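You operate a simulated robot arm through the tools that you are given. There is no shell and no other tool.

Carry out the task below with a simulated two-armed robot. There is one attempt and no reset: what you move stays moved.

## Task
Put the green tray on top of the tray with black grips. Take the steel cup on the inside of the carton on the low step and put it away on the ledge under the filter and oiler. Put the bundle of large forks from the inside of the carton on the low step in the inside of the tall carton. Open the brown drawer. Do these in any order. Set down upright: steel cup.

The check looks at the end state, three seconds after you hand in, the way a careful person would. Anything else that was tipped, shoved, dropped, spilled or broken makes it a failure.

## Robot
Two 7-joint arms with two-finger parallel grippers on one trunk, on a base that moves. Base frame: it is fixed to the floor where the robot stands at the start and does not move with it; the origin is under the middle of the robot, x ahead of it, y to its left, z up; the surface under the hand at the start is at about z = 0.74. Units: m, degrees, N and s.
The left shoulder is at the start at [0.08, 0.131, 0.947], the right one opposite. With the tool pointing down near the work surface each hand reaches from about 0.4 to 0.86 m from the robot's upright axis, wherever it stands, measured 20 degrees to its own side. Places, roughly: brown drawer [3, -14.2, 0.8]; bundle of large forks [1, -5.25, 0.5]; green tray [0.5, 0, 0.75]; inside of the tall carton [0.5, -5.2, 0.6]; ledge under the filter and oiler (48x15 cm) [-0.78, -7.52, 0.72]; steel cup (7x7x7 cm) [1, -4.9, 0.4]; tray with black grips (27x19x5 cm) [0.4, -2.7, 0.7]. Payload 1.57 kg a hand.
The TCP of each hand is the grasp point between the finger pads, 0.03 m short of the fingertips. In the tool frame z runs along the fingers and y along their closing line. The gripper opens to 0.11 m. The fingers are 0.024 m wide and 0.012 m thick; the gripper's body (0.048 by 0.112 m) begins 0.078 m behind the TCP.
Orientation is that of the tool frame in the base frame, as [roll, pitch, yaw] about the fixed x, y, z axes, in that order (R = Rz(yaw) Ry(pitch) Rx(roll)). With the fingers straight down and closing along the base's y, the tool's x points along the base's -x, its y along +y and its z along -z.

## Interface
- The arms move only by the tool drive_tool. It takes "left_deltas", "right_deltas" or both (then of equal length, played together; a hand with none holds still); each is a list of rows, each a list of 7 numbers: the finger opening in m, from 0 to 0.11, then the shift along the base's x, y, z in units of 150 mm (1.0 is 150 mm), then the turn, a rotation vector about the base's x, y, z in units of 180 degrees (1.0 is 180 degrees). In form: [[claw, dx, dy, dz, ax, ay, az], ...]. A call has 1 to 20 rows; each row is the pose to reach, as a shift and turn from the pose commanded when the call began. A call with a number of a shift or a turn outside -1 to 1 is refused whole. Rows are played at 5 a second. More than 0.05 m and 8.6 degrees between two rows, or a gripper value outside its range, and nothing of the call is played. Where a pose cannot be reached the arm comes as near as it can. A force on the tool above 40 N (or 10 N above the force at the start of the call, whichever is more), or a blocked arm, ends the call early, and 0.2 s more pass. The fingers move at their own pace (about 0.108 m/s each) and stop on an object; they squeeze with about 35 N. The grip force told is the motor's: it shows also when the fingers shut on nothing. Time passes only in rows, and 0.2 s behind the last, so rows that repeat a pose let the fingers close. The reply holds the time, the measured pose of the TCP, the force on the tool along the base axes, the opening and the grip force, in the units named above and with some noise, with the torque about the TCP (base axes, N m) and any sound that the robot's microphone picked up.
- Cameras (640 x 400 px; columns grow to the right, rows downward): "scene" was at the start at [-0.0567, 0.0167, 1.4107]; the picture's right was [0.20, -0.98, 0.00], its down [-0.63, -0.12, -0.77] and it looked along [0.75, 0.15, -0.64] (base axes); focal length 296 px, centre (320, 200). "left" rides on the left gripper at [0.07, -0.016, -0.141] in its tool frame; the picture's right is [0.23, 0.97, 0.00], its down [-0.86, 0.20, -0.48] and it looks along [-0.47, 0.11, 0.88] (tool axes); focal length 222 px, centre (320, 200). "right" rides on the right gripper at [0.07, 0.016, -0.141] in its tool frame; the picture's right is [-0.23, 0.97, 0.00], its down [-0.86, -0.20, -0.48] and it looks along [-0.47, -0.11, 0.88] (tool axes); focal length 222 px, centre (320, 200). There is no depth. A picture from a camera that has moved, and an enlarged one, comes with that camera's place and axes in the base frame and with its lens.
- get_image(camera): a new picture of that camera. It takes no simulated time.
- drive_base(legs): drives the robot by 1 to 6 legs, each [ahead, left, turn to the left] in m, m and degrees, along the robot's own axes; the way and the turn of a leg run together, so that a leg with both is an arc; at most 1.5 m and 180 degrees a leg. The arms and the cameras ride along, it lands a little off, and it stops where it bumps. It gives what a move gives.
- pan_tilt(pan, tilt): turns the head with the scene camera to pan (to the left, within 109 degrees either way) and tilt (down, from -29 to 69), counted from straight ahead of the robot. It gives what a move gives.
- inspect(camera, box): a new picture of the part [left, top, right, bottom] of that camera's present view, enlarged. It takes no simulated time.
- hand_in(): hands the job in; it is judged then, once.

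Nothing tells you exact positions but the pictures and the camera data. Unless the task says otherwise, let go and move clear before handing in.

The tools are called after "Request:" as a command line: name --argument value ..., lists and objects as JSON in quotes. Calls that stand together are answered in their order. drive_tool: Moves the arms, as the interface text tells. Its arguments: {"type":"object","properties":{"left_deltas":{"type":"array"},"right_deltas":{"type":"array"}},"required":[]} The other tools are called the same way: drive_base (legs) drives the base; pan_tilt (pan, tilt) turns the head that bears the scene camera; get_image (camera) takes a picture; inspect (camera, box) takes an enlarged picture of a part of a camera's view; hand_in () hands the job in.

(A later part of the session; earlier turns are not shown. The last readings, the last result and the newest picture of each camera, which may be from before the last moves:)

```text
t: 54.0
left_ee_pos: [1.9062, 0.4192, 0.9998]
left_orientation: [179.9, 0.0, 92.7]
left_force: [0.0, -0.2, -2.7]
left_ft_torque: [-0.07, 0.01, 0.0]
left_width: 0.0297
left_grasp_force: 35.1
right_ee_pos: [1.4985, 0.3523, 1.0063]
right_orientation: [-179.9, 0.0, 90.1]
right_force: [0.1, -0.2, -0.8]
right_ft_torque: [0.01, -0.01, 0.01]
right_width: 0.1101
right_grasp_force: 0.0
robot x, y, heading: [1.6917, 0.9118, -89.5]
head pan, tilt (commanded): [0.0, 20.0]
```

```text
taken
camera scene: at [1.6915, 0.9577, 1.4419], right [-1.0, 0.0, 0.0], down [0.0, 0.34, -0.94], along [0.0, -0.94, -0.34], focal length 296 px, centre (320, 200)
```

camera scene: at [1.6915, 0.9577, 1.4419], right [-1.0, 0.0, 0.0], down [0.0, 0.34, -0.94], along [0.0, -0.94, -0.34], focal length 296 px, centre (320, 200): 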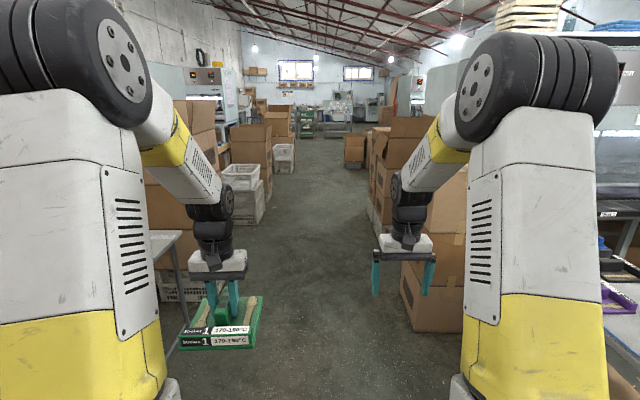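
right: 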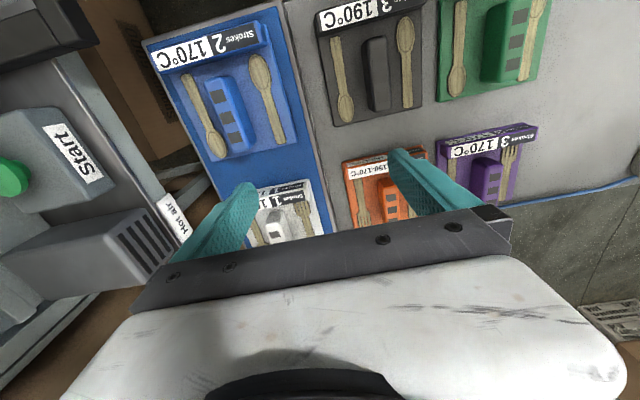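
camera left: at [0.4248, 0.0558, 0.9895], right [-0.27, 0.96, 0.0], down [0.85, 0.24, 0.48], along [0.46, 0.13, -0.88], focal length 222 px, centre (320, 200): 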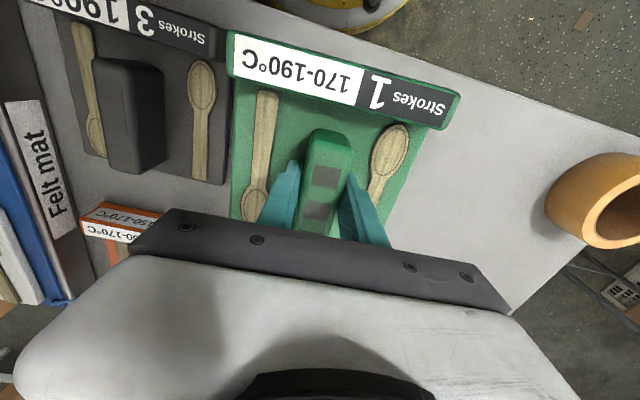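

The corridor ahead is clear. I'll drive 2.4 m along it and look right.

Request:
drive_base --legs '[[1.4, 0, 0], [1.0, 0, 0]]'

Request:
pan_tilt --pan -60 --tilt 30

Request:
get_image --camera "scene"

Request:
pan_tilt --pan 0 --tilt 25

Request:
get_image --camera "scene"

```text
t: 65.8
left_ee_pos: [1.9397, -1.967, 0.9998]
left_orientation: [-180.0, 0.0, 93.6]
left_force: [0.2, 0.7, -3.0]
left_ft_torque: [-0.03, 0.02, 0.0]
left_width: 0.0301
left_grasp_force: 34.8
right_ee_pos: [1.5334, -2.0406, 1.006]
right_orientation: [180.0, 0.1, 91.2]
right_force: [0.7, 0.8, 0.1]
right_ft_torque: [-0.01, -0.03, 0.01]
right_width: 0.11
right_grasp_force: 0.0
robot x, y, heading: [1.7165, -1.4815, -88.7]
head pan, tilt (commanded): [0.0, 20.0]
```

```text
t: 67.1
left_ee_pos: [1.94, -1.9674, 1.0002]
left_orientation: [-180.0, -0.1, 93.7]
left_force: [-0.3, 0.8, -3.2]
left_ft_torque: [0.0, -0.01, 0.03]
left_width: 0.0299
left_grasp_force: 34.6
right_ee_pos: [1.5325, -2.0396, 1.0063]
right_orientation: [-180.0, 0.0, 91.2]
right_force: [0.0, 0.6, -0.5]
right_ft_torque: [0.0, -0.01, 0.01]
right_width: 0.11
right_grasp_force: 0.2
robot x, y, heading: [1.715, -1.4769, -89.0]
head pan, tilt (commanded): [-60.0, 30.0]
```

```text
taken
camera scene: at [1.6358, -1.3864, 1.4258], right [-0.52, 0.85, 0.0], down [0.43, 0.26, -0.87], along [-0.74, -0.45, -0.5], focal length 296 px, centre (320, 200)
```

scene: 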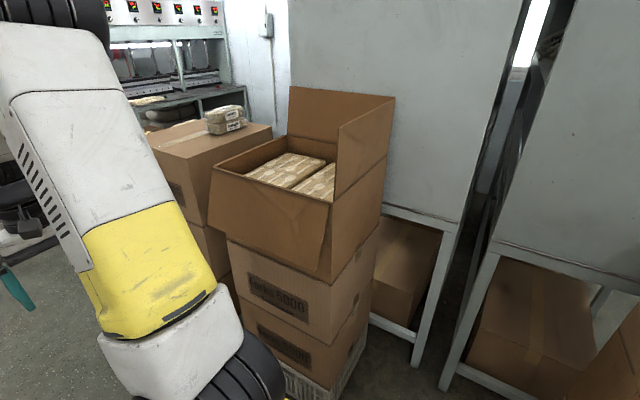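

```text
t: 68.4
left_ee_pos: [1.9396, -1.9656, 1.0001]
left_orientation: [-179.9, 0.1, 93.6]
left_force: [0.2, -0.3, -3.5]
left_ft_torque: [-0.06, -0.03, 0.01]
left_width: 0.0299
left_grasp_force: 34.6
right_ee_pos: [1.5326, -2.0399, 1.0057]
right_orientation: [179.8, 0.1, 91.3]
right_force: [-0.1, -0.5, 0.9]
right_ft_torque: [-0.03, -0.01, -0.02]
right_width: 0.11
right_grasp_force: 0.0
robot x, y, heading: [1.7141, -1.4783, -88.9]
head pan, tilt (commanded): [0.0, 25.0]
```

```text
taken
camera scene: at [1.715, -1.4315, 1.4338], right [-1.0, -0.02, 0.0], down [-0.01, 0.42, -0.91], along [0.02, -0.91, -0.42], focal length 296 px, centre (320, 200)
```

scene: 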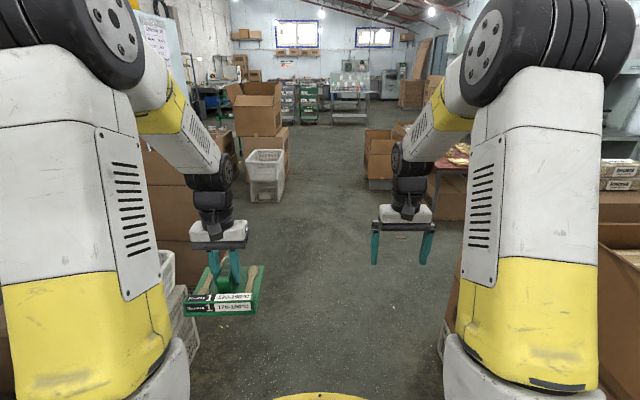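

I'm level with stacked cartons on the right. I'll go another 0.9 m ahead and look right again.

Request:
drive_base --legs '[[0.9, 0, -1]]'

Request:
pan_tilt --pan -75 --tilt 30

Request:
get_image --camera "scene"

Request:
pan_tilt --pan -45 --tilt 30

Request:
get_image --camera "scene"

```text
t: 73.1
left_ee_pos: [1.9358, -2.8818, 1.0007]
left_orientation: [-180.0, 0.0, 92.3]
left_force: [0.5, -0.3, -2.6]
left_ft_torque: [-0.05, 0.02, -0.03]
left_width: 0.0297
left_grasp_force: 34.8
right_ee_pos: [1.5263, -2.9458, 1.0056]
right_orientation: [-180.0, 0.0, 89.8]
right_force: [0.4, -0.2, -0.1]
right_ft_torque: [-0.02, 0.02, -0.01]
right_width: 0.1098
right_grasp_force: 0.0
robot x, y, heading: [1.7268, -2.3888, -90.2]
head pan, tilt (commanded): [0.0, 25.0]
```

```text
t: 74.6
left_ee_pos: [1.9346, -2.8821, 0.9988]
left_orientation: [-180.0, 0.0, 92.3]
left_force: [0.9, 0.0, -2.3]
left_ft_torque: [-0.03, -0.01, 0.0]
left_width: 0.03
left_grasp_force: 35.1
right_ee_pos: [1.526, -2.9441, 1.0058]
right_orientation: [-180.0, 0.0, 89.6]
right_force: [1.2, -0.1, 0.2]
right_ft_torque: [0.0, -0.04, 0.01]
right_width: 0.11
right_grasp_force: 0.1
robot x, y, heading: [1.72, -2.3905, -90.1]
head pan, tilt (commanded): [-75.0, 30.0]
```

```text
taken
camera scene: at [1.6371, -2.2718, 1.4258], right [-0.26, 0.97, 0.0], down [0.48, 0.13, -0.87], along [-0.84, -0.22, -0.5], focal length 296 px, centre (320, 200)
```

scene: 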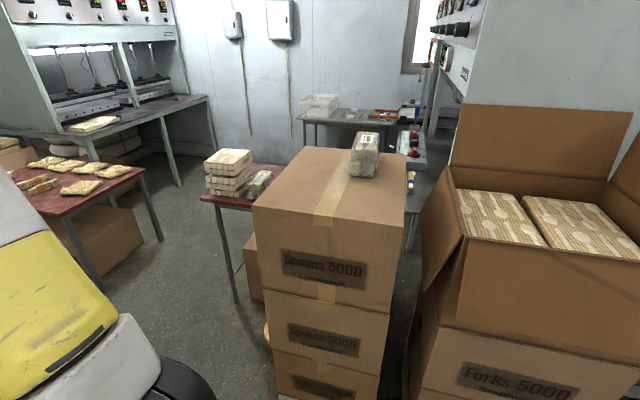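

```text
t: 75.6
left_ee_pos: [1.934, -2.8816, 0.9993]
left_orientation: [-179.9, 0.0, 92.4]
left_force: [-0.4, 0.7, -2.5]
left_ft_torque: [-0.02, 0.03, -0.01]
left_width: 0.0299
left_grasp_force: 35.0
right_ee_pos: [1.5255, -2.9452, 1.0053]
right_orientation: [179.9, 0.1, 89.8]
right_force: [0.9, -0.1, 0.1]
right_ft_torque: [0.01, -0.02, -0.01]
right_width: 0.1099
right_grasp_force: 0.0
robot x, y, heading: [1.7276, -2.3886, -90.4]
head pan, tilt (commanded): [-45.0, 30.0]
```

```text
taken
camera scene: at [1.6603, -2.3124, 1.4258], right [-0.7, 0.71, 0.0], down [0.36, 0.35, -0.87], along [-0.62, -0.61, -0.5], focal length 296 px, centre (320, 200)
```

scene: 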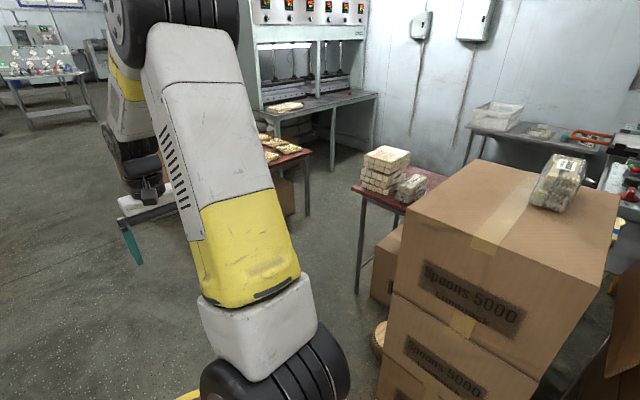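

Behind the "Spoons 5000" cartons is a red table near [0.4, −2.7], reachable from the open side at y≈−3.4. I'll drive ahead and turn right to face it.

Request:
drive_base --legs '[[1.05, 0, 0]]'

Request:
pan_tilt --pan -90 --tilt 30

Request:
get_image --camera "scene"

Request:
pan_tilt --pan -50 --tilt 25

Request:
get_image --camera "scene"

```text
t: 80.9
left_ee_pos: [1.9482, -3.9061, 0.9999]
left_orientation: [-180.0, -0.1, 93.5]
left_force: [0.1, 0.6, -3.9]
left_ft_torque: [-0.05, 0.0, 0.0]
left_width: 0.0297
left_grasp_force: 34.7
right_ee_pos: [1.5419, -3.975, 1.0057]
right_orientation: [-180.0, 0.0, 90.7]
right_force: [0.6, 0.8, 0.1]
right_ft_torque: [-0.01, -0.03, 0.0]
right_width: 0.1099
right_grasp_force: 0.2
robot x, y, heading: [1.73, -3.4174, -89.0]
head pan, tilt (commanded): [-45.0, 30.0]
```

```text
t: 82.0
left_ee_pos: [1.95, -3.9053, 0.9979]
left_orientation: [-180.0, 0.0, 93.4]
left_force: [-0.7, 0.2, -3.1]
left_ft_torque: [-0.06, 0.02, 0.03]
left_width: 0.0296
left_grasp_force: 34.8
right_ee_pos: [1.5424, -3.9767, 1.0053]
right_orientation: [-179.9, 0.1, 90.8]
right_force: [0.0, 0.1, -0.6]
right_ft_torque: [0.02, 0.0, 0.0]
right_width: 0.11
right_grasp_force: 0.1
robot x, y, heading: [1.7279, -3.4163, -89.3]
head pan, tilt (commanded): [-90.0, 30.0]
```

```text
taken
camera scene: at [1.6368, -3.2774, 1.4258], right [-0.02, 1.0, 0.0], down [0.5, 0.01, -0.87], along [-0.87, -0.01, -0.5], focal length 296 px, centre (320, 200)
```

scene: 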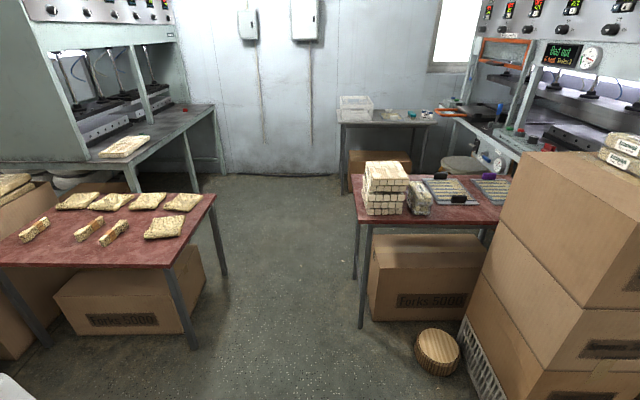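

```text
t: 83.1
left_ee_pos: [1.9491, -3.9058, 0.9983]
left_orientation: [180.0, 0.1, 93.4]
left_force: [0.1, 0.0, -3.7]
left_ft_torque: [-0.04, 0.0, 0.0]
left_width: 0.0299
left_grasp_force: 35.3
right_ee_pos: [1.5431, -3.9759, 1.0049]
right_orientation: [-180.0, 0.1, 90.8]
right_force: [-0.3, 0.4, 0.3]
right_ft_torque: [0.0, 0.0, 0.01]
right_width: 0.1102
right_grasp_force: 0.0
robot x, y, heading: [1.7299, -3.4188, -89.6]
head pan, tilt (commanded): [-50.0, 25.0]
```

```text
taken
camera scene: at [1.6575, -3.3363, 1.4338], right [-0.65, 0.76, 0.0], down [0.32, 0.28, -0.91], along [-0.69, -0.59, -0.42], focal length 296 px, centre (320, 200)
```

scene: 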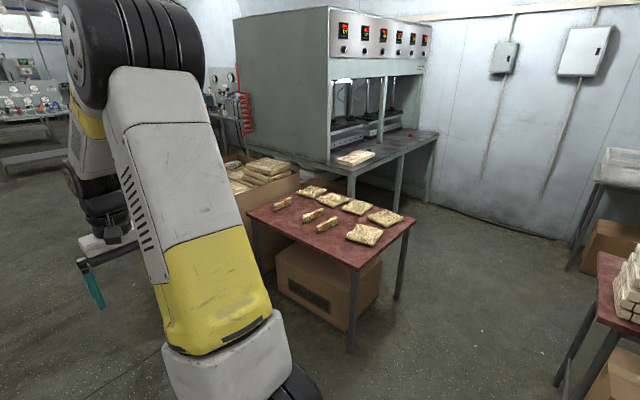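

On the right red table I see grey trays with dark grips. I'll zoom in.

Request:
pan_tilt --pan -90 --tilt 30

Request:
inspect --camera "scene" --box '[340, 100, 560, 260]'

Request:
inspect --camera "scene" --box '[400, 0, 640, 180]'

```text
t: 84.1
left_ee_pos: [1.95, -3.9055, 0.9995]
left_orientation: [-179.9, 0.0, 93.5]
left_force: [-0.1, 0.2, -2.6]
left_ft_torque: [-0.03, 0.03, -0.03]
left_width: 0.0296
left_grasp_force: 35.1
right_ee_pos: [1.5431, -3.9761, 1.0065]
right_orientation: [-180.0, -0.1, 90.9]
right_force: [0.6, -0.2, 0.0]
right_ft_torque: [-0.01, 0.01, -0.02]
right_width: 0.11
right_grasp_force: 0.1
robot x, y, heading: [1.733, -3.4175, -89.2]
head pan, tilt (commanded): [-90.0, 30.0]
```

```text
2.50 times, centred on (450, 180) of scene
camera zoom: at [1.6368, -3.2774, 1.4258], right [-0.02, 1.0, 0.0], down [0.5, 0.01, -0.87], along [-0.87, -0.01, -0.5], focal length 740 px, centre (-5, 250)
```

zoom: 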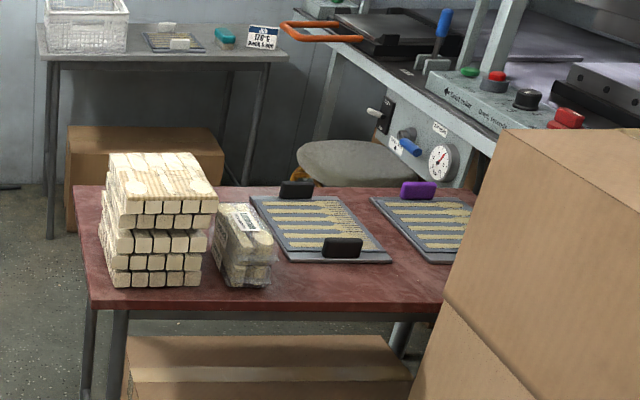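

```text
2.22 times, centred on (520, 90) of scene
camera zoom: at [1.6368, -3.2774, 1.4258], right [-0.02, 1.0, 0.0], down [0.5, 0.01, -0.87], along [-0.87, -0.01, -0.5], focal length 658 px, centre (-124, 444)
```

zoom: 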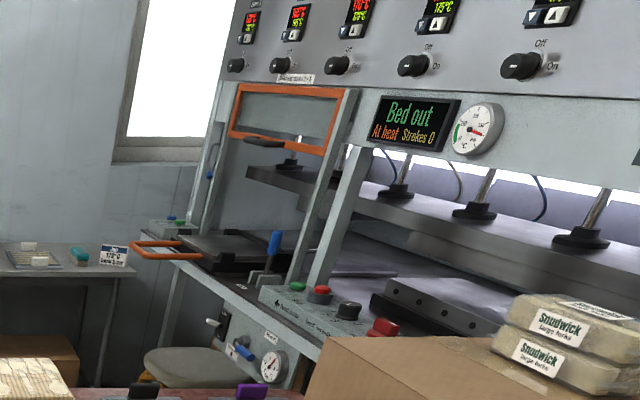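

The tray with black grips sits around [0.28, −2.64] on the red table; a purple-gripped one is beside it. I'll turn right to face −x and enter the lane between the two red tables.

Request:
drive_base --legs '[[0, 0, -90.8]]'

Request:
pan_tilt --pan 0 --tilt 35

Request:
get_image --camera "scene"

```text
t: 88.4
left_ee_pos: [1.2326, -3.618, 0.9985]
left_orientation: [-179.9, 0.0, 1.2]
left_force: [-0.1, -0.4, -3.3]
left_ft_torque: [-0.01, 0.04, 0.01]
left_width: 0.0297
left_grasp_force: 34.7
right_ee_pos: [1.1771, -3.2077, 1.0055]
right_orientation: [180.0, 0.0, -1.3]
right_force: [-0.3, 0.8, 0.7]
right_ft_torque: [0.01, -0.03, 0.01]
right_width: 0.11
right_grasp_force: 0.1
robot x, y, heading: [1.7276, -3.4169, 178.7]
head pan, tilt (commanded): [-90.0, 30.0]
```

```text
t: 90.1
left_ee_pos: [1.2318, -3.6178, 0.9986]
left_orientation: [-179.9, 0.0, 1.1]
left_force: [0.0, 0.7, -3.3]
left_ft_torque: [0.02, 0.05, 0.02]
left_width: 0.0298
left_grasp_force: 35.0
right_ee_pos: [1.1782, -3.2081, 1.0065]
right_orientation: [-180.0, 0.1, -1.3]
right_force: [0.2, -0.5, 0.8]
right_ft_torque: [-0.01, 0.01, -0.02]
right_width: 0.1102
right_grasp_force: 0.2
robot x, y, heading: [1.726, -3.415, 178.5]
head pan, tilt (commanded): [0.0, 35.0]
```

```text
taken
camera scene: at [1.7809, -3.4168, 1.418], right [0.02, 1.0, 0.0], down [0.57, -0.01, -0.82], along [-0.82, 0.02, -0.57], focal length 296 px, centre (320, 200)
```

scene: 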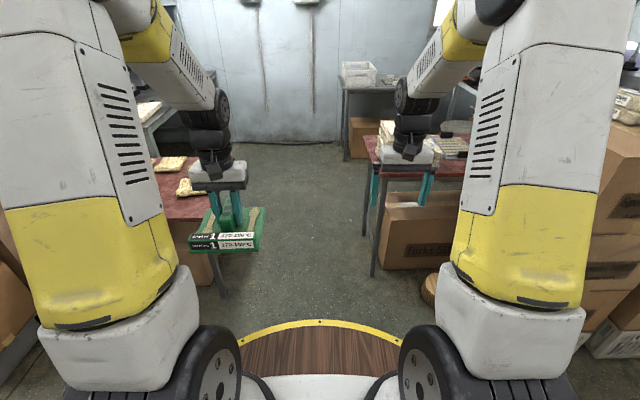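

The lane between the tables runs y≈−3.93 to −3.1. I'll drive in stages, first straightening to face −x and centring in the lane.

Request:
drive_base --legs '[[0.6, 0.07, 1.5]]'

Request:
pan_tilt --pan -35 --tilt 35

Request:
get_image --camera "scene"

```text
t: 93.5
left_ee_pos: [0.6288, -3.6915, 0.9994]
left_orientation: [180.0, 0.0, 2.6]
left_force: [0.0, -0.2, -3.5]
left_ft_torque: [-0.05, 0.03, -0.01]
left_width: 0.0296
left_grasp_force: 35.2
right_ee_pos: [0.5629, -3.2835, 1.0061]
right_orientation: [180.0, 0.0, 0.1]
right_force: [0.0, -0.1, -1.0]
right_ft_torque: [-0.02, 0.0, 0.01]
right_width: 0.1102
right_grasp_force: 0.1
robot x, y, heading: [1.1211, -3.4805, -179.7]
head pan, tilt (commanded): [0.0, 35.0]
```

```text
t: 94.5
left_ee_pos: [0.6289, -3.6919, 0.9995]
left_orientation: [-180.0, 0.0, 2.6]
left_force: [0.2, -0.1, -2.6]
left_ft_torque: [-0.01, 0.01, -0.04]
left_width: 0.0297
left_grasp_force: 34.9
right_ee_pos: [0.5634, -3.2844, 1.0056]
right_orientation: [-180.0, 0.0, 0.1]
right_force: [-0.2, 0.6, 0.1]
right_ft_torque: [-0.02, 0.0, 0.01]
right_width: 0.11
right_grasp_force: 0.1
robot x, y, heading: [1.1192, -3.4762, -180.0]
head pan, tilt (commanded): [-35.0, 35.0]
```

```text
taken
camera scene: at [1.1879, -3.4283, 1.418], right [0.57, 0.82, 0.0], down [0.47, -0.33, -0.82], along [-0.67, 0.47, -0.57], focal length 296 px, centre (320, 200)
```

scene: 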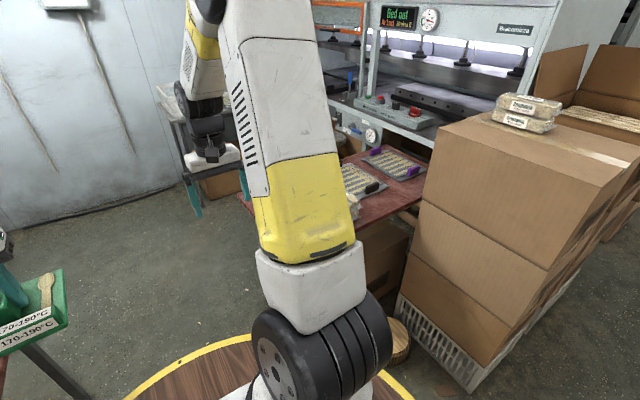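

The lane is clear. I'll go forward to x≈0.38.

Request:
drive_base --legs '[[0.74, 0, 0]]'

Request:
pan_tilt --pan -85 --tilt 40

Request:
get_image --camera "scene"

```text
t: 98.6
left_ee_pos: [-0.1111, -3.698, 1.0001]
left_orientation: [-180.0, -0.1, 2.8]
left_force: [1.0, 1.2, -3.9]
left_ft_torque: [-0.01, 0.03, 0.0]
left_width: 0.03
left_grasp_force: 34.9
right_ee_pos: [-0.1772, -3.2899, 1.0067]
right_orientation: [179.9, 0.0, 0.4]
right_force: [-0.5, -0.8, -0.2]
right_ft_torque: [-0.01, -0.01, 0.0]
right_width: 0.1099
right_grasp_force: 0.1
robot x, y, heading: [0.379, -3.4853, -179.6]
head pan, tilt (commanded): [-35.0, 35.0]
```

```text
t: 99.7
left_ee_pos: [-0.1117, -3.6977, 0.9993]
left_orientation: [179.9, 0.0, 2.8]
left_force: [0.5, -0.2, -3.0]
left_ft_torque: [0.03, 0.05, -0.01]
left_width: 0.0299
left_grasp_force: 34.6
right_ee_pos: [-0.1785, -3.2899, 1.0061]
right_orientation: [-179.9, 0.0, 0.4]
right_force: [-0.8, 0.6, -0.2]
right_ft_torque: [-0.01, -0.03, 0.0]
right_width: 0.1102
right_grasp_force: 0.2
robot x, y, heading: [0.3833, -3.4808, -179.5]
head pan, tilt (commanded): [-85.0, 40.0]
```

```text
taken
camera scene: at [0.5114, -3.3962, 1.4105], right [1.0, 0.09, 0.0], down [0.06, -0.64, -0.77], along [-0.07, 0.76, -0.64], focal length 296 px, centre (320, 200)
```

scene: 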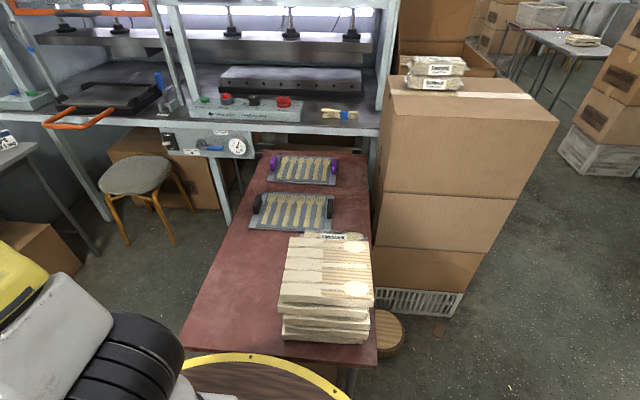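

Now there's a clear view of the black-gripped tray. I'll zoom to measure it.

Request:
inspect --camera "scene" --box '[180, 130, 400, 370]'

Request:
inspect --camera "scene" --box '[230, 140, 350, 240]'

```text
1.67 times, centred on (290, 250) of scene
camera zoom: at [0.5114, -3.3962, 1.4105], right [1.0, 0.09, 0.0], down [0.06, -0.64, -0.77], along [-0.07, 0.76, -0.64], focal length 493 px, centre (370, 117)
```

zoom: 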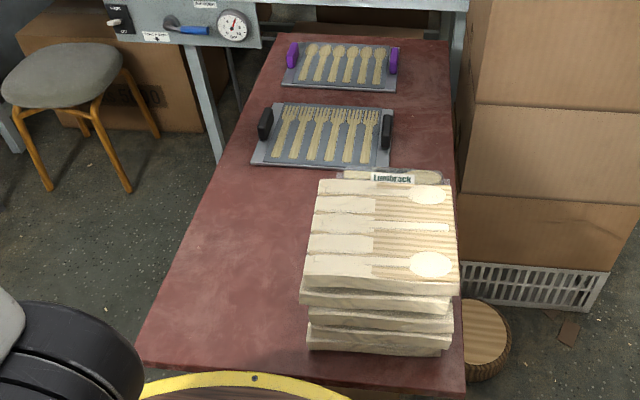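

```text
4.00 times, centred on (290, 190) of scene
camera zoom: at [0.5114, -3.3962, 1.4105], right [1.0, 0.09, 0.0], down [0.06, -0.64, -0.77], along [-0.07, 0.76, -0.64], focal length 1183 px, centre (440, 240)
```

zoom: 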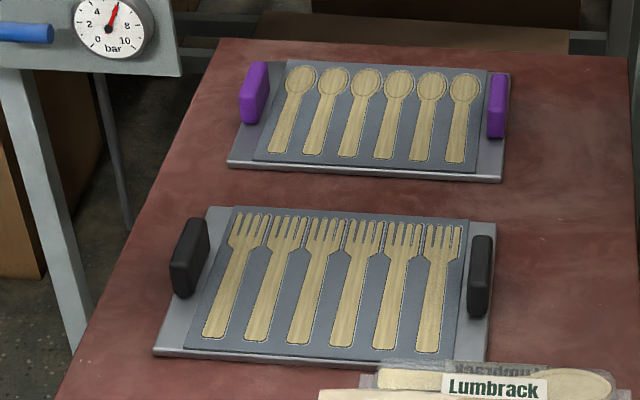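

The tray with black grips is centred near [0.348, −2.637], 27×19 cm, with grips at both x ends and about 22 cm between them, so the green tray fits. I'll turn right about 108° so that the target lies 20° to my left.

Request:
drive_base --legs '[[0, 0, -108.5]]'

Request:
pan_tilt --pan 10 --tilt 45

Request:
get_image --camera "scene"

Request:
get_image --camera "left"

```text
t: 104.7
left_ee_pos: [0.3452, -2.9461, 0.9996]
left_orientation: [-180.0, -0.1, -107.0]
left_force: [-0.3, 0.6, -3.9]
left_ft_torque: [0.02, -0.01, 0.01]
left_width: 0.0298
left_grasp_force: 34.8
right_ee_pos: [0.7505, -3.0239, 1.0055]
right_orientation: [180.0, 0.1, -109.7]
right_force: [0.4, 0.4, 0.7]
right_ft_torque: [0.0, 0.02, -0.02]
right_width: 0.1098
right_grasp_force: 0.0
robot x, y, heading: [0.3804, -3.4832, 70.4]
head pan, tilt (commanded): [-85.0, 40.0]
```

```text
t: 106.5
left_ee_pos: [0.3447, -2.9457, 0.9979]
left_orientation: [-180.0, -0.1, -107.2]
left_force: [0.8, 0.6, -2.7]
left_ft_torque: [0.02, 0.01, -0.02]
left_width: 0.0296
left_grasp_force: 34.6
right_ee_pos: [0.7512, -3.0228, 1.0072]
right_orientation: [-179.9, 0.0, -109.6]
right_force: [0.5, -0.1, -0.3]
right_ft_torque: [-0.02, -0.01, 0.0]
right_width: 0.1101
right_grasp_force: 0.2
robot x, y, heading: [0.3828, -3.4785, 70.3]
head pan, tilt (commanded): [10.0, 45.0]
```

```text
taken
camera scene: at [0.3464, -3.533, 1.4032], right [0.99, -0.17, 0.0], down [-0.12, -0.7, -0.71], along [0.12, 0.7, -0.71], focal length 296 px, centre (320, 200)
```

scene: 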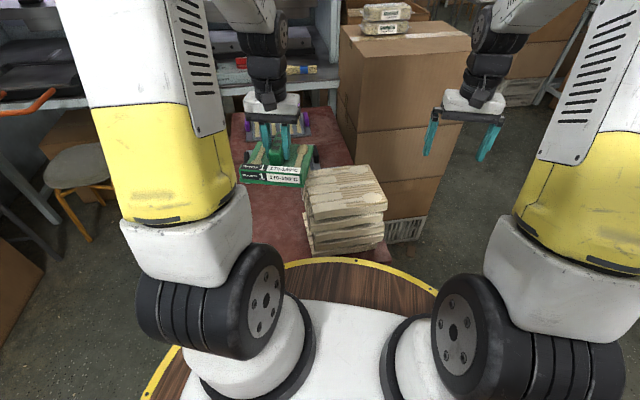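

```text
taken
camera left: at [0.3397, -3.0198, 1.1401], right [-1.0, 0.07, 0.0], down [0.06, 0.88, 0.48], along [0.03, 0.48, -0.88], focal length 222 px, centre (320, 200)
```

left: 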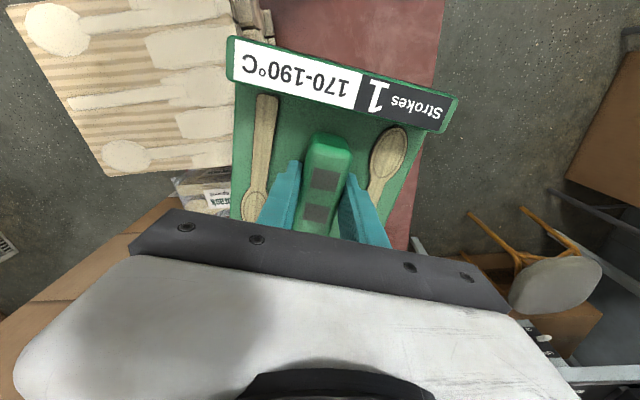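

The green tray is directly south of the target at safe height. I'll move it forward (+y) while turning it about 18° to square up with the tray below.

Request:
drive_tool --left_deltas '[[0.0, 0, 0.2, 0, 0, 0, 0.025], [0.0, 0, 0.45, 0, 0, 0, 0.05], [0.0, 0, 0.7, 0, 0, 0, 0.075], [0.0, 0.01, 1.0, 0, 0, 0, 0.1], [0.0, 0.02, 1.0, 0, 0, 0, 0.1]]'

Request:
get_image --camera "left"

```text
t: 107.7
left_ee_pos: [0.3481, -2.7948, 0.999]
left_orientation: [179.9, 0.0, -89.1]
left_force: [-0.3, -0.3, -3.3]
left_ft_torque: [0.05, 0.0, 0.0]
left_width: 0.0296
left_grasp_force: 35.0
right_ee_pos: [0.7509, -3.0229, 1.0058]
right_orientation: [180.0, 0.1, -109.7]
right_force: [-0.1, -0.3, 0.5]
right_ft_torque: [-0.02, -0.02, 0.0]
right_width: 0.1101
right_grasp_force: 0.0
robot x, y, heading: [0.3784, -3.4819, 70.1]
head pan, tilt (commanded): [10.0, 45.0]
```

```text
taken
camera left: at [0.364, -2.8668, 1.1404], right [-0.97, -0.24, 0.0], down [-0.21, 0.85, 0.48], along [-0.12, 0.46, -0.88], focal length 222 px, centre (320, 200)
```

left: 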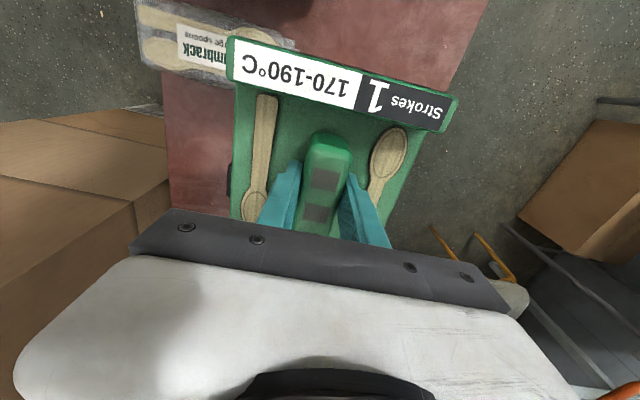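

Continuing forward another 15 cm at height.

Request:
drive_tool --left_deltas '[[0.0, 0, 0.25, 0, 0, 0, 0], [0.0, 0, 0.5, 0, 0, 0, 0], [0.0, 0, 0.75, 0, 0, 0, 0], [0.0, 0.0, 1.0, 0, 0, 0, 0], [0.0, 0.0, 1.0, 0, 0, 0, 0]]'

Request:
get_image --camera "left"

Request:
get_image --camera "scene"

```text
t: 108.8
left_ee_pos: [0.3481, -2.6469, 0.9989]
left_orientation: [180.0, -0.1, -89.1]
left_force: [0.4, 0.0, -2.9]
left_ft_torque: [0.06, 0.0, -0.02]
left_width: 0.0296
left_grasp_force: 34.9
right_ee_pos: [0.7522, -3.0219, 1.0058]
right_orientation: [-180.0, 0.1, -109.6]
right_force: [-0.6, 0.7, -0.1]
right_ft_torque: [0.0, -0.01, -0.04]
right_width: 0.1098
right_grasp_force: 0.1
robot x, y, heading: [0.3799, -3.4801, 70.6]
head pan, tilt (commanded): [10.0, 45.0]
```

```text
taken
camera left: at [0.3641, -2.7178, 1.1397], right [-0.97, -0.24, 0.0], down [-0.21, 0.85, 0.48], along [-0.12, 0.46, -0.88], focal length 222 px, centre (320, 200)
```

left: 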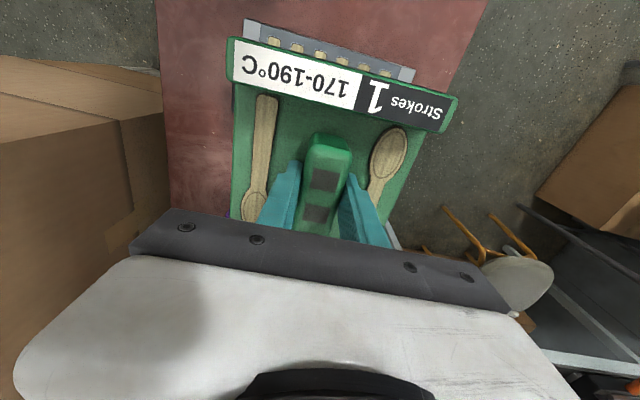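

```text
taken
camera scene: at [0.3464, -3.5329, 1.4032], right [0.99, -0.17, 0.0], down [-0.12, -0.7, -0.71], along [0.12, 0.7, -0.71], focal length 296 px, centre (320, 200)
```

scene: 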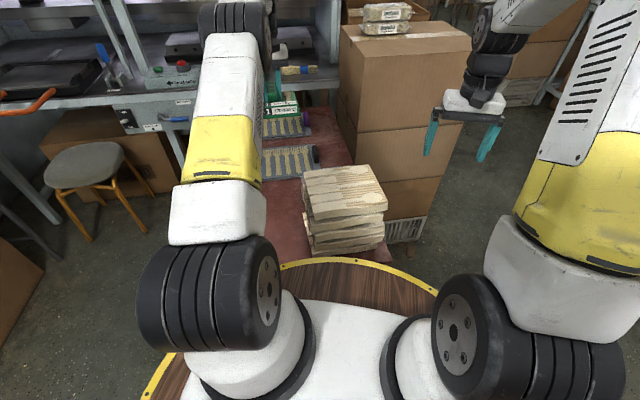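

The grey tray's near edge is visible below the green tray. I'll cross-check the position with the right camera before lowering.

Request:
get_image --camera "right"

Request:
inspect --camera "scene" --box '[220, 80, 380, 200]'

```text
taken
camera right: at [0.7119, -3.0823, 1.1468], right [-0.84, 0.54, 0.0], down [0.48, 0.74, 0.48], along [0.26, 0.4, -0.88], focal length 222 px, centre (320, 200)
```

right: 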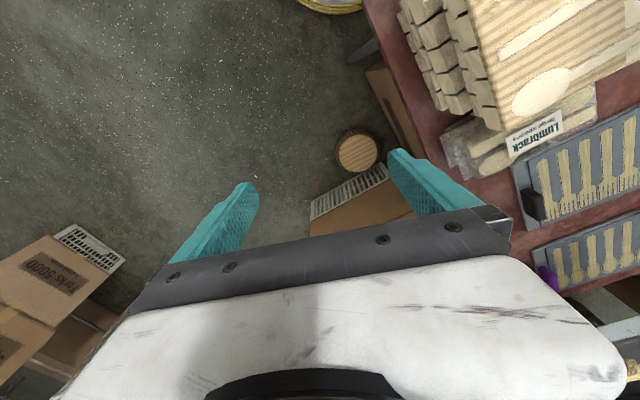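

```text
3.33 times, centred on (300, 140) of scene
camera zoom: at [0.3464, -3.5329, 1.4032], right [0.99, -0.17, 0.0], down [-0.12, -0.7, -0.71], along [0.12, 0.7, -0.71], focal length 986 px, centre (387, 400)
```

zoom: 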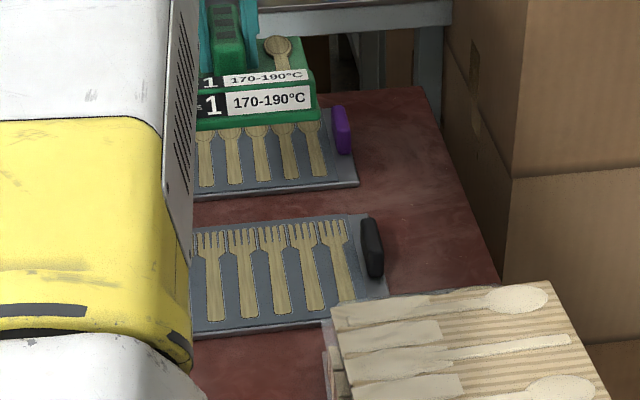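

All three cameras agree best with the grey tray's top at z≈0.745, centre about [0.355, −2.663]. I'll nudge the green tray into line and lower it most of the way.

Request:
drive_tool --left_deltas '[[0.0, 0.04, -0.06, -0.2, 0, 0, 0], [0.0, 0.04, -0.06, -0.4, 0, 0, 0], [0.0, 0.04, -0.06, -0.6, 0, 0, 0], [0.0, 0.04, -0.06, -0.8, 0, 0, 0], [0.0, 0.04, -0.06, -0.95, 0, 0, 0], [0.0, 0.04, -0.06, -0.95, 0, 0, 0]]'

Request:
get_image --camera "left"

Request:
inspect --camera "scene" --box '[220, 80, 380, 200]'

Request:
inspect --camera "right" --box '[440, 60, 640, 300]'

```text
t: 110.2
left_ee_pos: [0.3537, -2.6561, 0.856]
left_orientation: [-179.9, 0.0, -89.2]
left_force: [0.7, 0.0, -2.9]
left_ft_torque: [0.06, 0.04, 0.02]
left_width: 0.0297
left_grasp_force: 34.9
right_ee_pos: [0.7515, -3.0223, 1.0061]
right_orientation: [179.9, 0.1, -109.6]
right_force: [0.0, -0.4, -0.6]
right_ft_torque: [0.02, 0.03, 0.0]
right_width: 0.1099
right_grasp_force: 0.0
robot x, y, heading: [0.3803, -3.4792, 70.3]
head pan, tilt (commanded): [10.0, 45.0]
```

```text
taken
camera left: at [0.3705, -2.7277, 0.9971], right [-0.97, -0.24, 0.0], down [-0.21, 0.85, 0.48], along [-0.12, 0.46, -0.88], focal length 222 px, centre (320, 200)
```

left: 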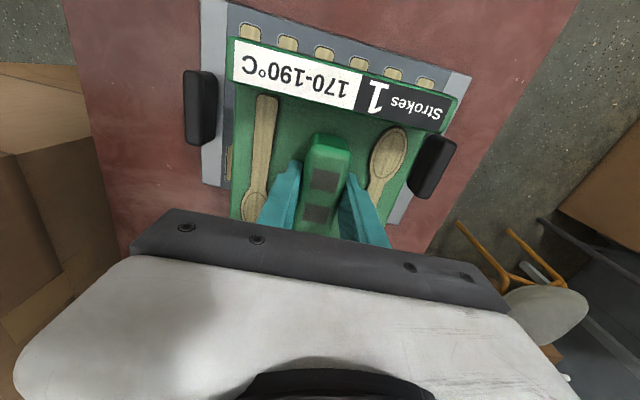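

```text
3.33 times, centred on (300, 140) of scene
camera zoom: at [0.3464, -3.5329, 1.4032], right [0.99, -0.17, 0.0], down [-0.12, -0.7, -0.71], along [0.12, 0.7, -0.71], focal length 986 px, centre (387, 400)
```

zoom: 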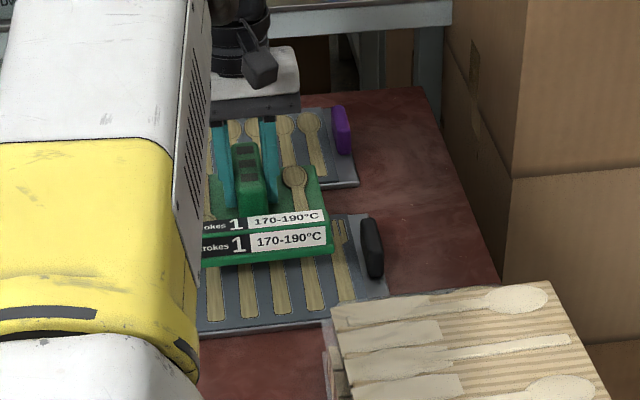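

```text
1.67 times, centred on (540, 180) of right
camera zoom: at [0.7119, -3.0823, 1.1468], right [-0.84, 0.54, 0.0], down [0.48, 0.74, 0.48], along [0.26, 0.4, -0.88], focal length 370 px, centre (-47, 233)
```

zoom: 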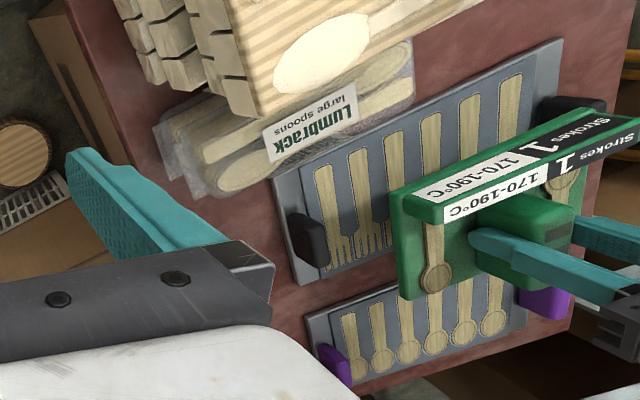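

The green tray is hovering between the black grips with over 2.5 cm clearance on each side. I'll shift 7 mm toward me and lower slowly until it touches.

Request:
drive_tool --left_deltas '[[0.0, 0.01, -0.045, -0.1, 0, 0, 0], [0.0, 0.01, -0.045, -0.2, 0, 0, 0], [0.0, 0.01, -0.045, -0.28, 0, 0, 0], [0.0, 0.01, -0.045, -0.34, 0, 0, 0], [0.0, 0.01, -0.045, -0.34, 0, 0, 0]]'

Request:
inspect --camera "right" --box '[440, 60, 640, 300]'

Request:
inspect --camera "scene" --box '[260, 110, 360, 185]'

```text
t: 111.5
left_ee_pos: [0.3548, -2.6622, 0.8048]
left_orientation: [-179.9, 0.0, -89.1]
left_force: [-0.5, -0.4, -3.9]
left_ft_torque: [0.05, -0.01, 0.01]
left_width: 0.0298
left_grasp_force: 35.1
right_ee_pos: [0.7517, -3.0225, 1.0059]
right_orientation: [179.9, 0.0, -109.6]
right_force: [0.2, 0.6, -1.3]
right_ft_torque: [-0.03, 0.0, 0.01]
right_width: 0.1098
right_grasp_force: 0.0
robot x, y, heading: [0.3814, -3.4832, 70.5]
head pan, tilt (commanded): [10.0, 45.0]
```

```text
1.67 times, centred on (540, 180) of right
camera zoom: at [0.7119, -3.0823, 1.1468], right [-0.84, 0.54, 0.0], down [0.48, 0.74, 0.48], along [0.26, 0.4, -0.88], focal length 370 px, centre (-47, 233)
```

zoom: 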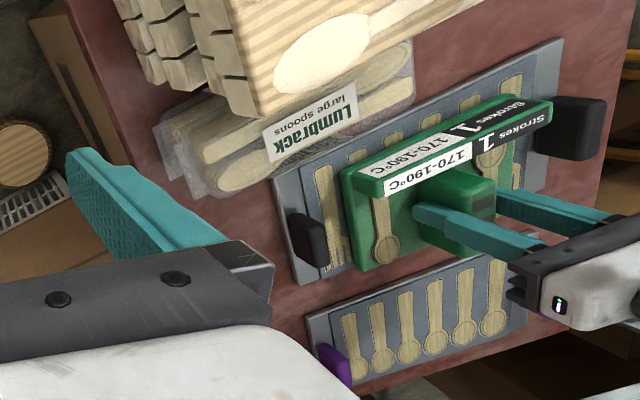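

```text
5.33 times, centred on (310, 148) of scene
camera zoom: at [0.3464, -3.5329, 1.4032], right [0.99, -0.17, 0.0], down [-0.12, -0.7, -0.71], along [0.12, 0.7, -0.71], focal length 1578 px, centre (373, 480)
```

zoom: 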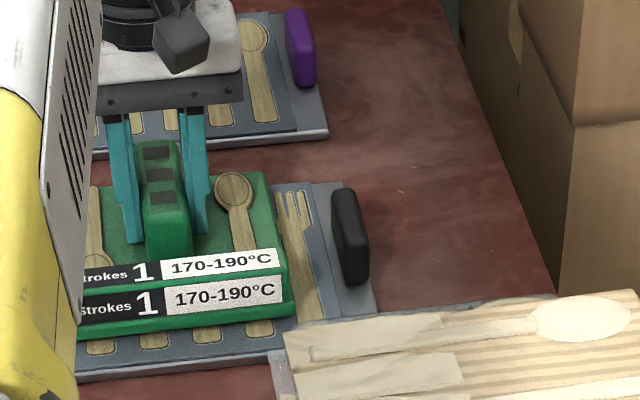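

Still hovering slightly. Lowering in small steps while watching force.

Request:
drive_tool --left_deltas '[[0.0, 0, 0, -0.02, 0, 0, 0], [0.0, 0, 0, -0.04, 0, 0, 0], [0.0, 0, 0, -0.06, 0, 0, 0]]'

```text
t: 112.2
left_ee_pos: [0.355, -2.661, 0.7996]
left_orientation: [179.9, 0.2, -89.1]
left_force: [-3.4, -9.9, 23.1]
left_ft_torque: [-0.59, 0.05, -0.05]
left_width: 0.0299
left_grasp_force: 35.5
right_ee_pos: [0.7513, -3.0223, 1.0062]
right_orientation: [-180.0, 0.2, -109.7]
right_force: [-0.2, 0.3, -0.1]
right_ft_torque: [0.0, 0.01, 0.0]
right_width: 0.1101
right_grasp_force: 0.0
robot x, y, heading: [0.3784, -3.4862, 70.6]
head pan, tilt (commanded): [10.0, 45.0]
```

Contact at z≈0.80. I'll ease off the pressure slightly, then open just wide enough to clear the block without touching the spoons.

Request:
drive_tool --left_deltas '[[0.0, 0, 0, 0.012, 0, 0, 0], [0.0, 0, 0, 0.025, 0, 0, 0], [0.0, 0, 0, 0.025, 0, 0, 0]]'

```text
t: 113.0
left_ee_pos: [0.3555, -2.6622, 0.8004]
left_orientation: [-180.0, 0.0, -89.1]
left_force: [-1.1, 1.1, 1.0]
left_ft_torque: [0.47, 0.03, 0.1]
left_width: 0.0298
left_grasp_force: 35.0
right_ee_pos: [0.7514, -3.0224, 1.0071]
right_orientation: [179.9, -0.1, -109.6]
right_force: [-1.1, 0.0, -0.5]
right_ft_torque: [-0.01, 0.03, 0.0]
right_width: 0.1102
right_grasp_force: 0.1
robot x, y, heading: [0.377, -3.4836, 70.9]
head pan, tilt (commanded): [10.0, 45.0]
```

Weight is now carried by the tray below. Opening the fingers slightly and lifting straight up.

Request:
drive_tool --left_deltas '[[0.042, 0, 0, 0, 0, 0, 0], [0.042, 0, 0, 0, 0, 0, 0], [0.042, 0, 0, 0, 0, 0, 0]]'

Request:
inspect --camera "scene" --box '[260, 110, 360, 185]'

Request:
inspect --camera "left" --box '[160, 0, 480, 240]'

```text
t: 113.8
left_ee_pos: [0.3553, -2.6619, 0.7995]
left_orientation: [180.0, -0.1, -89.1]
left_force: [-0.2, -0.1, -0.8]
left_ft_torque: [-0.02, -0.01, 0.0]
left_width: 0.0421
left_grasp_force: 0.1
right_ee_pos: [0.7508, -3.023, 1.0056]
right_orientation: [180.0, 0.1, -109.6]
right_force: [0.8, -0.5, -0.1]
right_ft_torque: [-0.05, 0.03, -0.02]
right_width: 0.1099
right_grasp_force: 0.0
robot x, y, heading: [0.3834, -3.482, 70.3]
head pan, tilt (commanded): [10.0, 45.0]
```

```text
5.33 times, centred on (310, 148) of scene
camera zoom: at [0.3464, -3.533, 1.4032], right [0.99, -0.17, 0.0], down [-0.12, -0.7, -0.71], along [0.12, 0.7, -0.71], focal length 1578 px, centre (373, 480)
```

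zoom: 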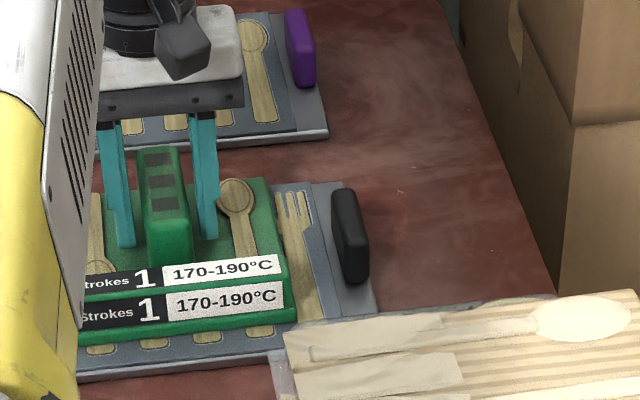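

```text
1.67 times, centred on (320, 120) of left
camera zoom: at [0.3718, -2.7334, 0.9417], right [-0.97, -0.24, 0.0], down [-0.21, 0.85, 0.48], along [-0.12, 0.46, -0.88], focal length 370 px, centre (320, 333)
```

zoom: 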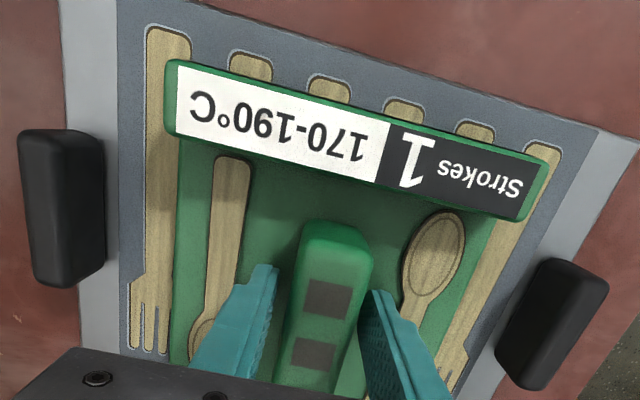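

The green tray is sitting flat between the black grips. I'll lift the left hand straight up and clear.

Request:
drive_tool --left_deltas '[[0.042, 0, 0, 0.1, 0, 0, 0], [0.042, 0, 0, 0.3, 0, 0, 0], [0.042, 0, 0, 0.6, 0, 0, 0], [0.042, 0, 0, 0.9, 0, 0, 0], [0.042, 0, 0, 1.0, 0, 0, 0]]'

Request:
drive_tool --left_deltas '[[0.042, 0, 0, 0.3, 0, 0, 0], [0.042, 0, -0.3, 0.3, 0, 0, 0], [0.042, 0, -0.6, 0.3, 0, 0, 0], [0.042, 0, -0.9, 0.3, 0, 0, 0]]'

Request:
get_image --camera "left"

Request:
inspect --camera "scene" --box '[220, 80, 380, 200]'

```text
t: 115.0
left_ee_pos: [0.3539, -2.6616, 0.9516]
left_orientation: [179.9, 0.0, -89.1]
left_force: [-0.3, 0.0, 0.1]
left_ft_torque: [-0.03, -0.03, -0.01]
left_width: 0.0421
left_grasp_force: 0.0
right_ee_pos: [0.7516, -3.0223, 1.0062]
right_orientation: [180.0, 0.0, -109.6]
right_force: [1.0, 0.7, 0.6]
right_ft_torque: [-0.02, 0.0, -0.01]
right_width: 0.11
right_grasp_force: 0.1
robot x, y, heading: [0.3789, -3.4804, 70.3]
head pan, tilt (commanded): [10.0, 45.0]
```

```text
t: 116.0
left_ee_pos: [0.357, -2.7947, 0.9919]
left_orientation: [180.0, 0.0, -89.1]
left_force: [-0.6, 0.0, -0.1]
left_ft_torque: [0.0, 0.01, -0.01]
left_width: 0.0421
left_grasp_force: 0.0
right_ee_pos: [0.7514, -3.0227, 1.0061]
right_orientation: [-179.9, 0.0, -109.6]
right_force: [0.1, 0.5, -0.5]
right_ft_torque: [0.02, 0.02, -0.01]
right_width: 0.1099
right_grasp_force: 0.0
robot x, y, heading: [0.3783, -3.4814, 70.4]
head pan, tilt (commanded): [10.0, 45.0]
```

```text
taken
camera left: at [0.3738, -2.8673, 1.1342], right [-0.97, -0.24, 0.0], down [-0.21, 0.85, 0.48], along [-0.12, 0.46, -0.88], focal length 222 px, centre (320, 200)
```

left: 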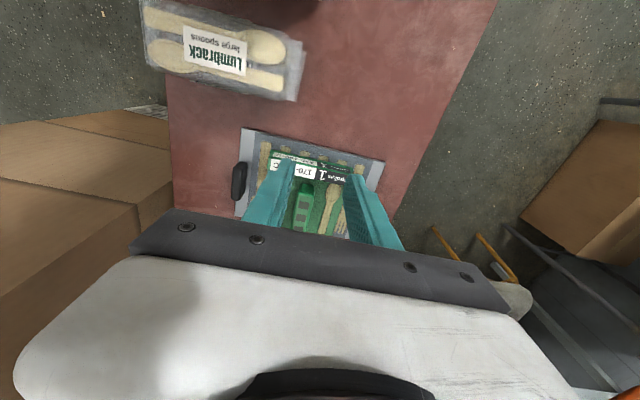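

```text
3.33 times, centred on (300, 140) of scene
camera zoom: at [0.3464, -3.5326, 1.4032], right [0.99, -0.17, 0.0], down [-0.12, -0.7, -0.71], along [0.12, 0.7, -0.71], focal length 986 px, centre (387, 400)
```

zoom: 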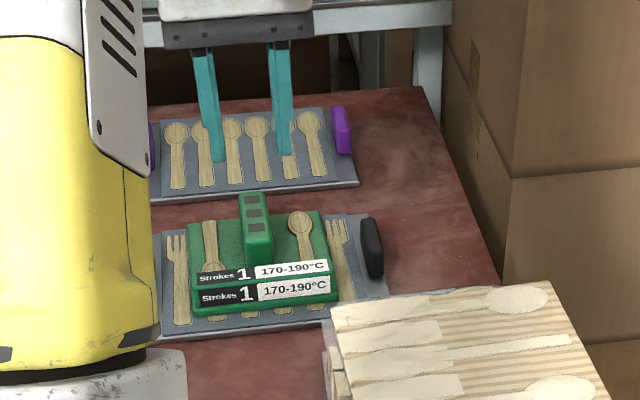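

Green tray is done: it rests flat on the black-gripped tray. I'll bring the left arm back to its carry posture and then drive out of the lane.

Request:
drive_tool --left_deltas '[[0.06, 0, -0.25, 0.05, 0, 0, -0.025], [0.08, 0, -0.5, 0.1, 0, 0, -0.05], [0.1, 0, -0.75, 0.15, 0, 0, -0.075], [0.11, 0, -1.0, 0.2, 0, 0, -0.1], [0.11, 0, -1.0, 0.2, 0, 0, -0.1]]'

Request:
drive_base --legs '[[0, 0, 109.6]]'

```text
t: 117.2
left_ee_pos: [0.354, -2.9464, 1.0229]
left_orientation: [-179.9, 0.0, -107.2]
left_force: [-0.3, -0.4, 0.8]
left_ft_torque: [0.04, -0.01, 0.02]
left_width: 0.1099
left_grasp_force: 0.1
right_ee_pos: [0.7524, -3.0224, 1.0065]
right_orientation: [180.0, 0.0, -109.6]
right_force: [-1.0, -0.1, 0.5]
right_ft_torque: [0.02, 0.0, 0.01]
right_width: 0.1102
right_grasp_force: 0.1
robot x, y, heading: [0.3793, -3.4861, 70.4]
head pan, tilt (commanded): [10.0, 45.0]
```

```text
t: 122.2
left_ee_pos: [-0.1174, -3.6831, 1.0233]
left_orientation: [-180.0, 0.0, 2.1]
left_force: [-0.2, 0.4, -0.1]
left_ft_torque: [0.01, -0.02, -0.01]
left_width: 0.1101
left_grasp_force: 0.0
right_ee_pos: [-0.1757, -3.2826, 1.0057]
right_orientation: [-180.0, 0.0, -0.3]
right_force: [0.9, 1.4, -0.3]
right_ft_torque: [0.03, -0.01, 0.05]
right_width: 0.1099
right_grasp_force: 0.2
robot x, y, heading: [0.379, -3.4799, 179.6]
head pan, tilt (commanded): [10.0, 45.0]
```

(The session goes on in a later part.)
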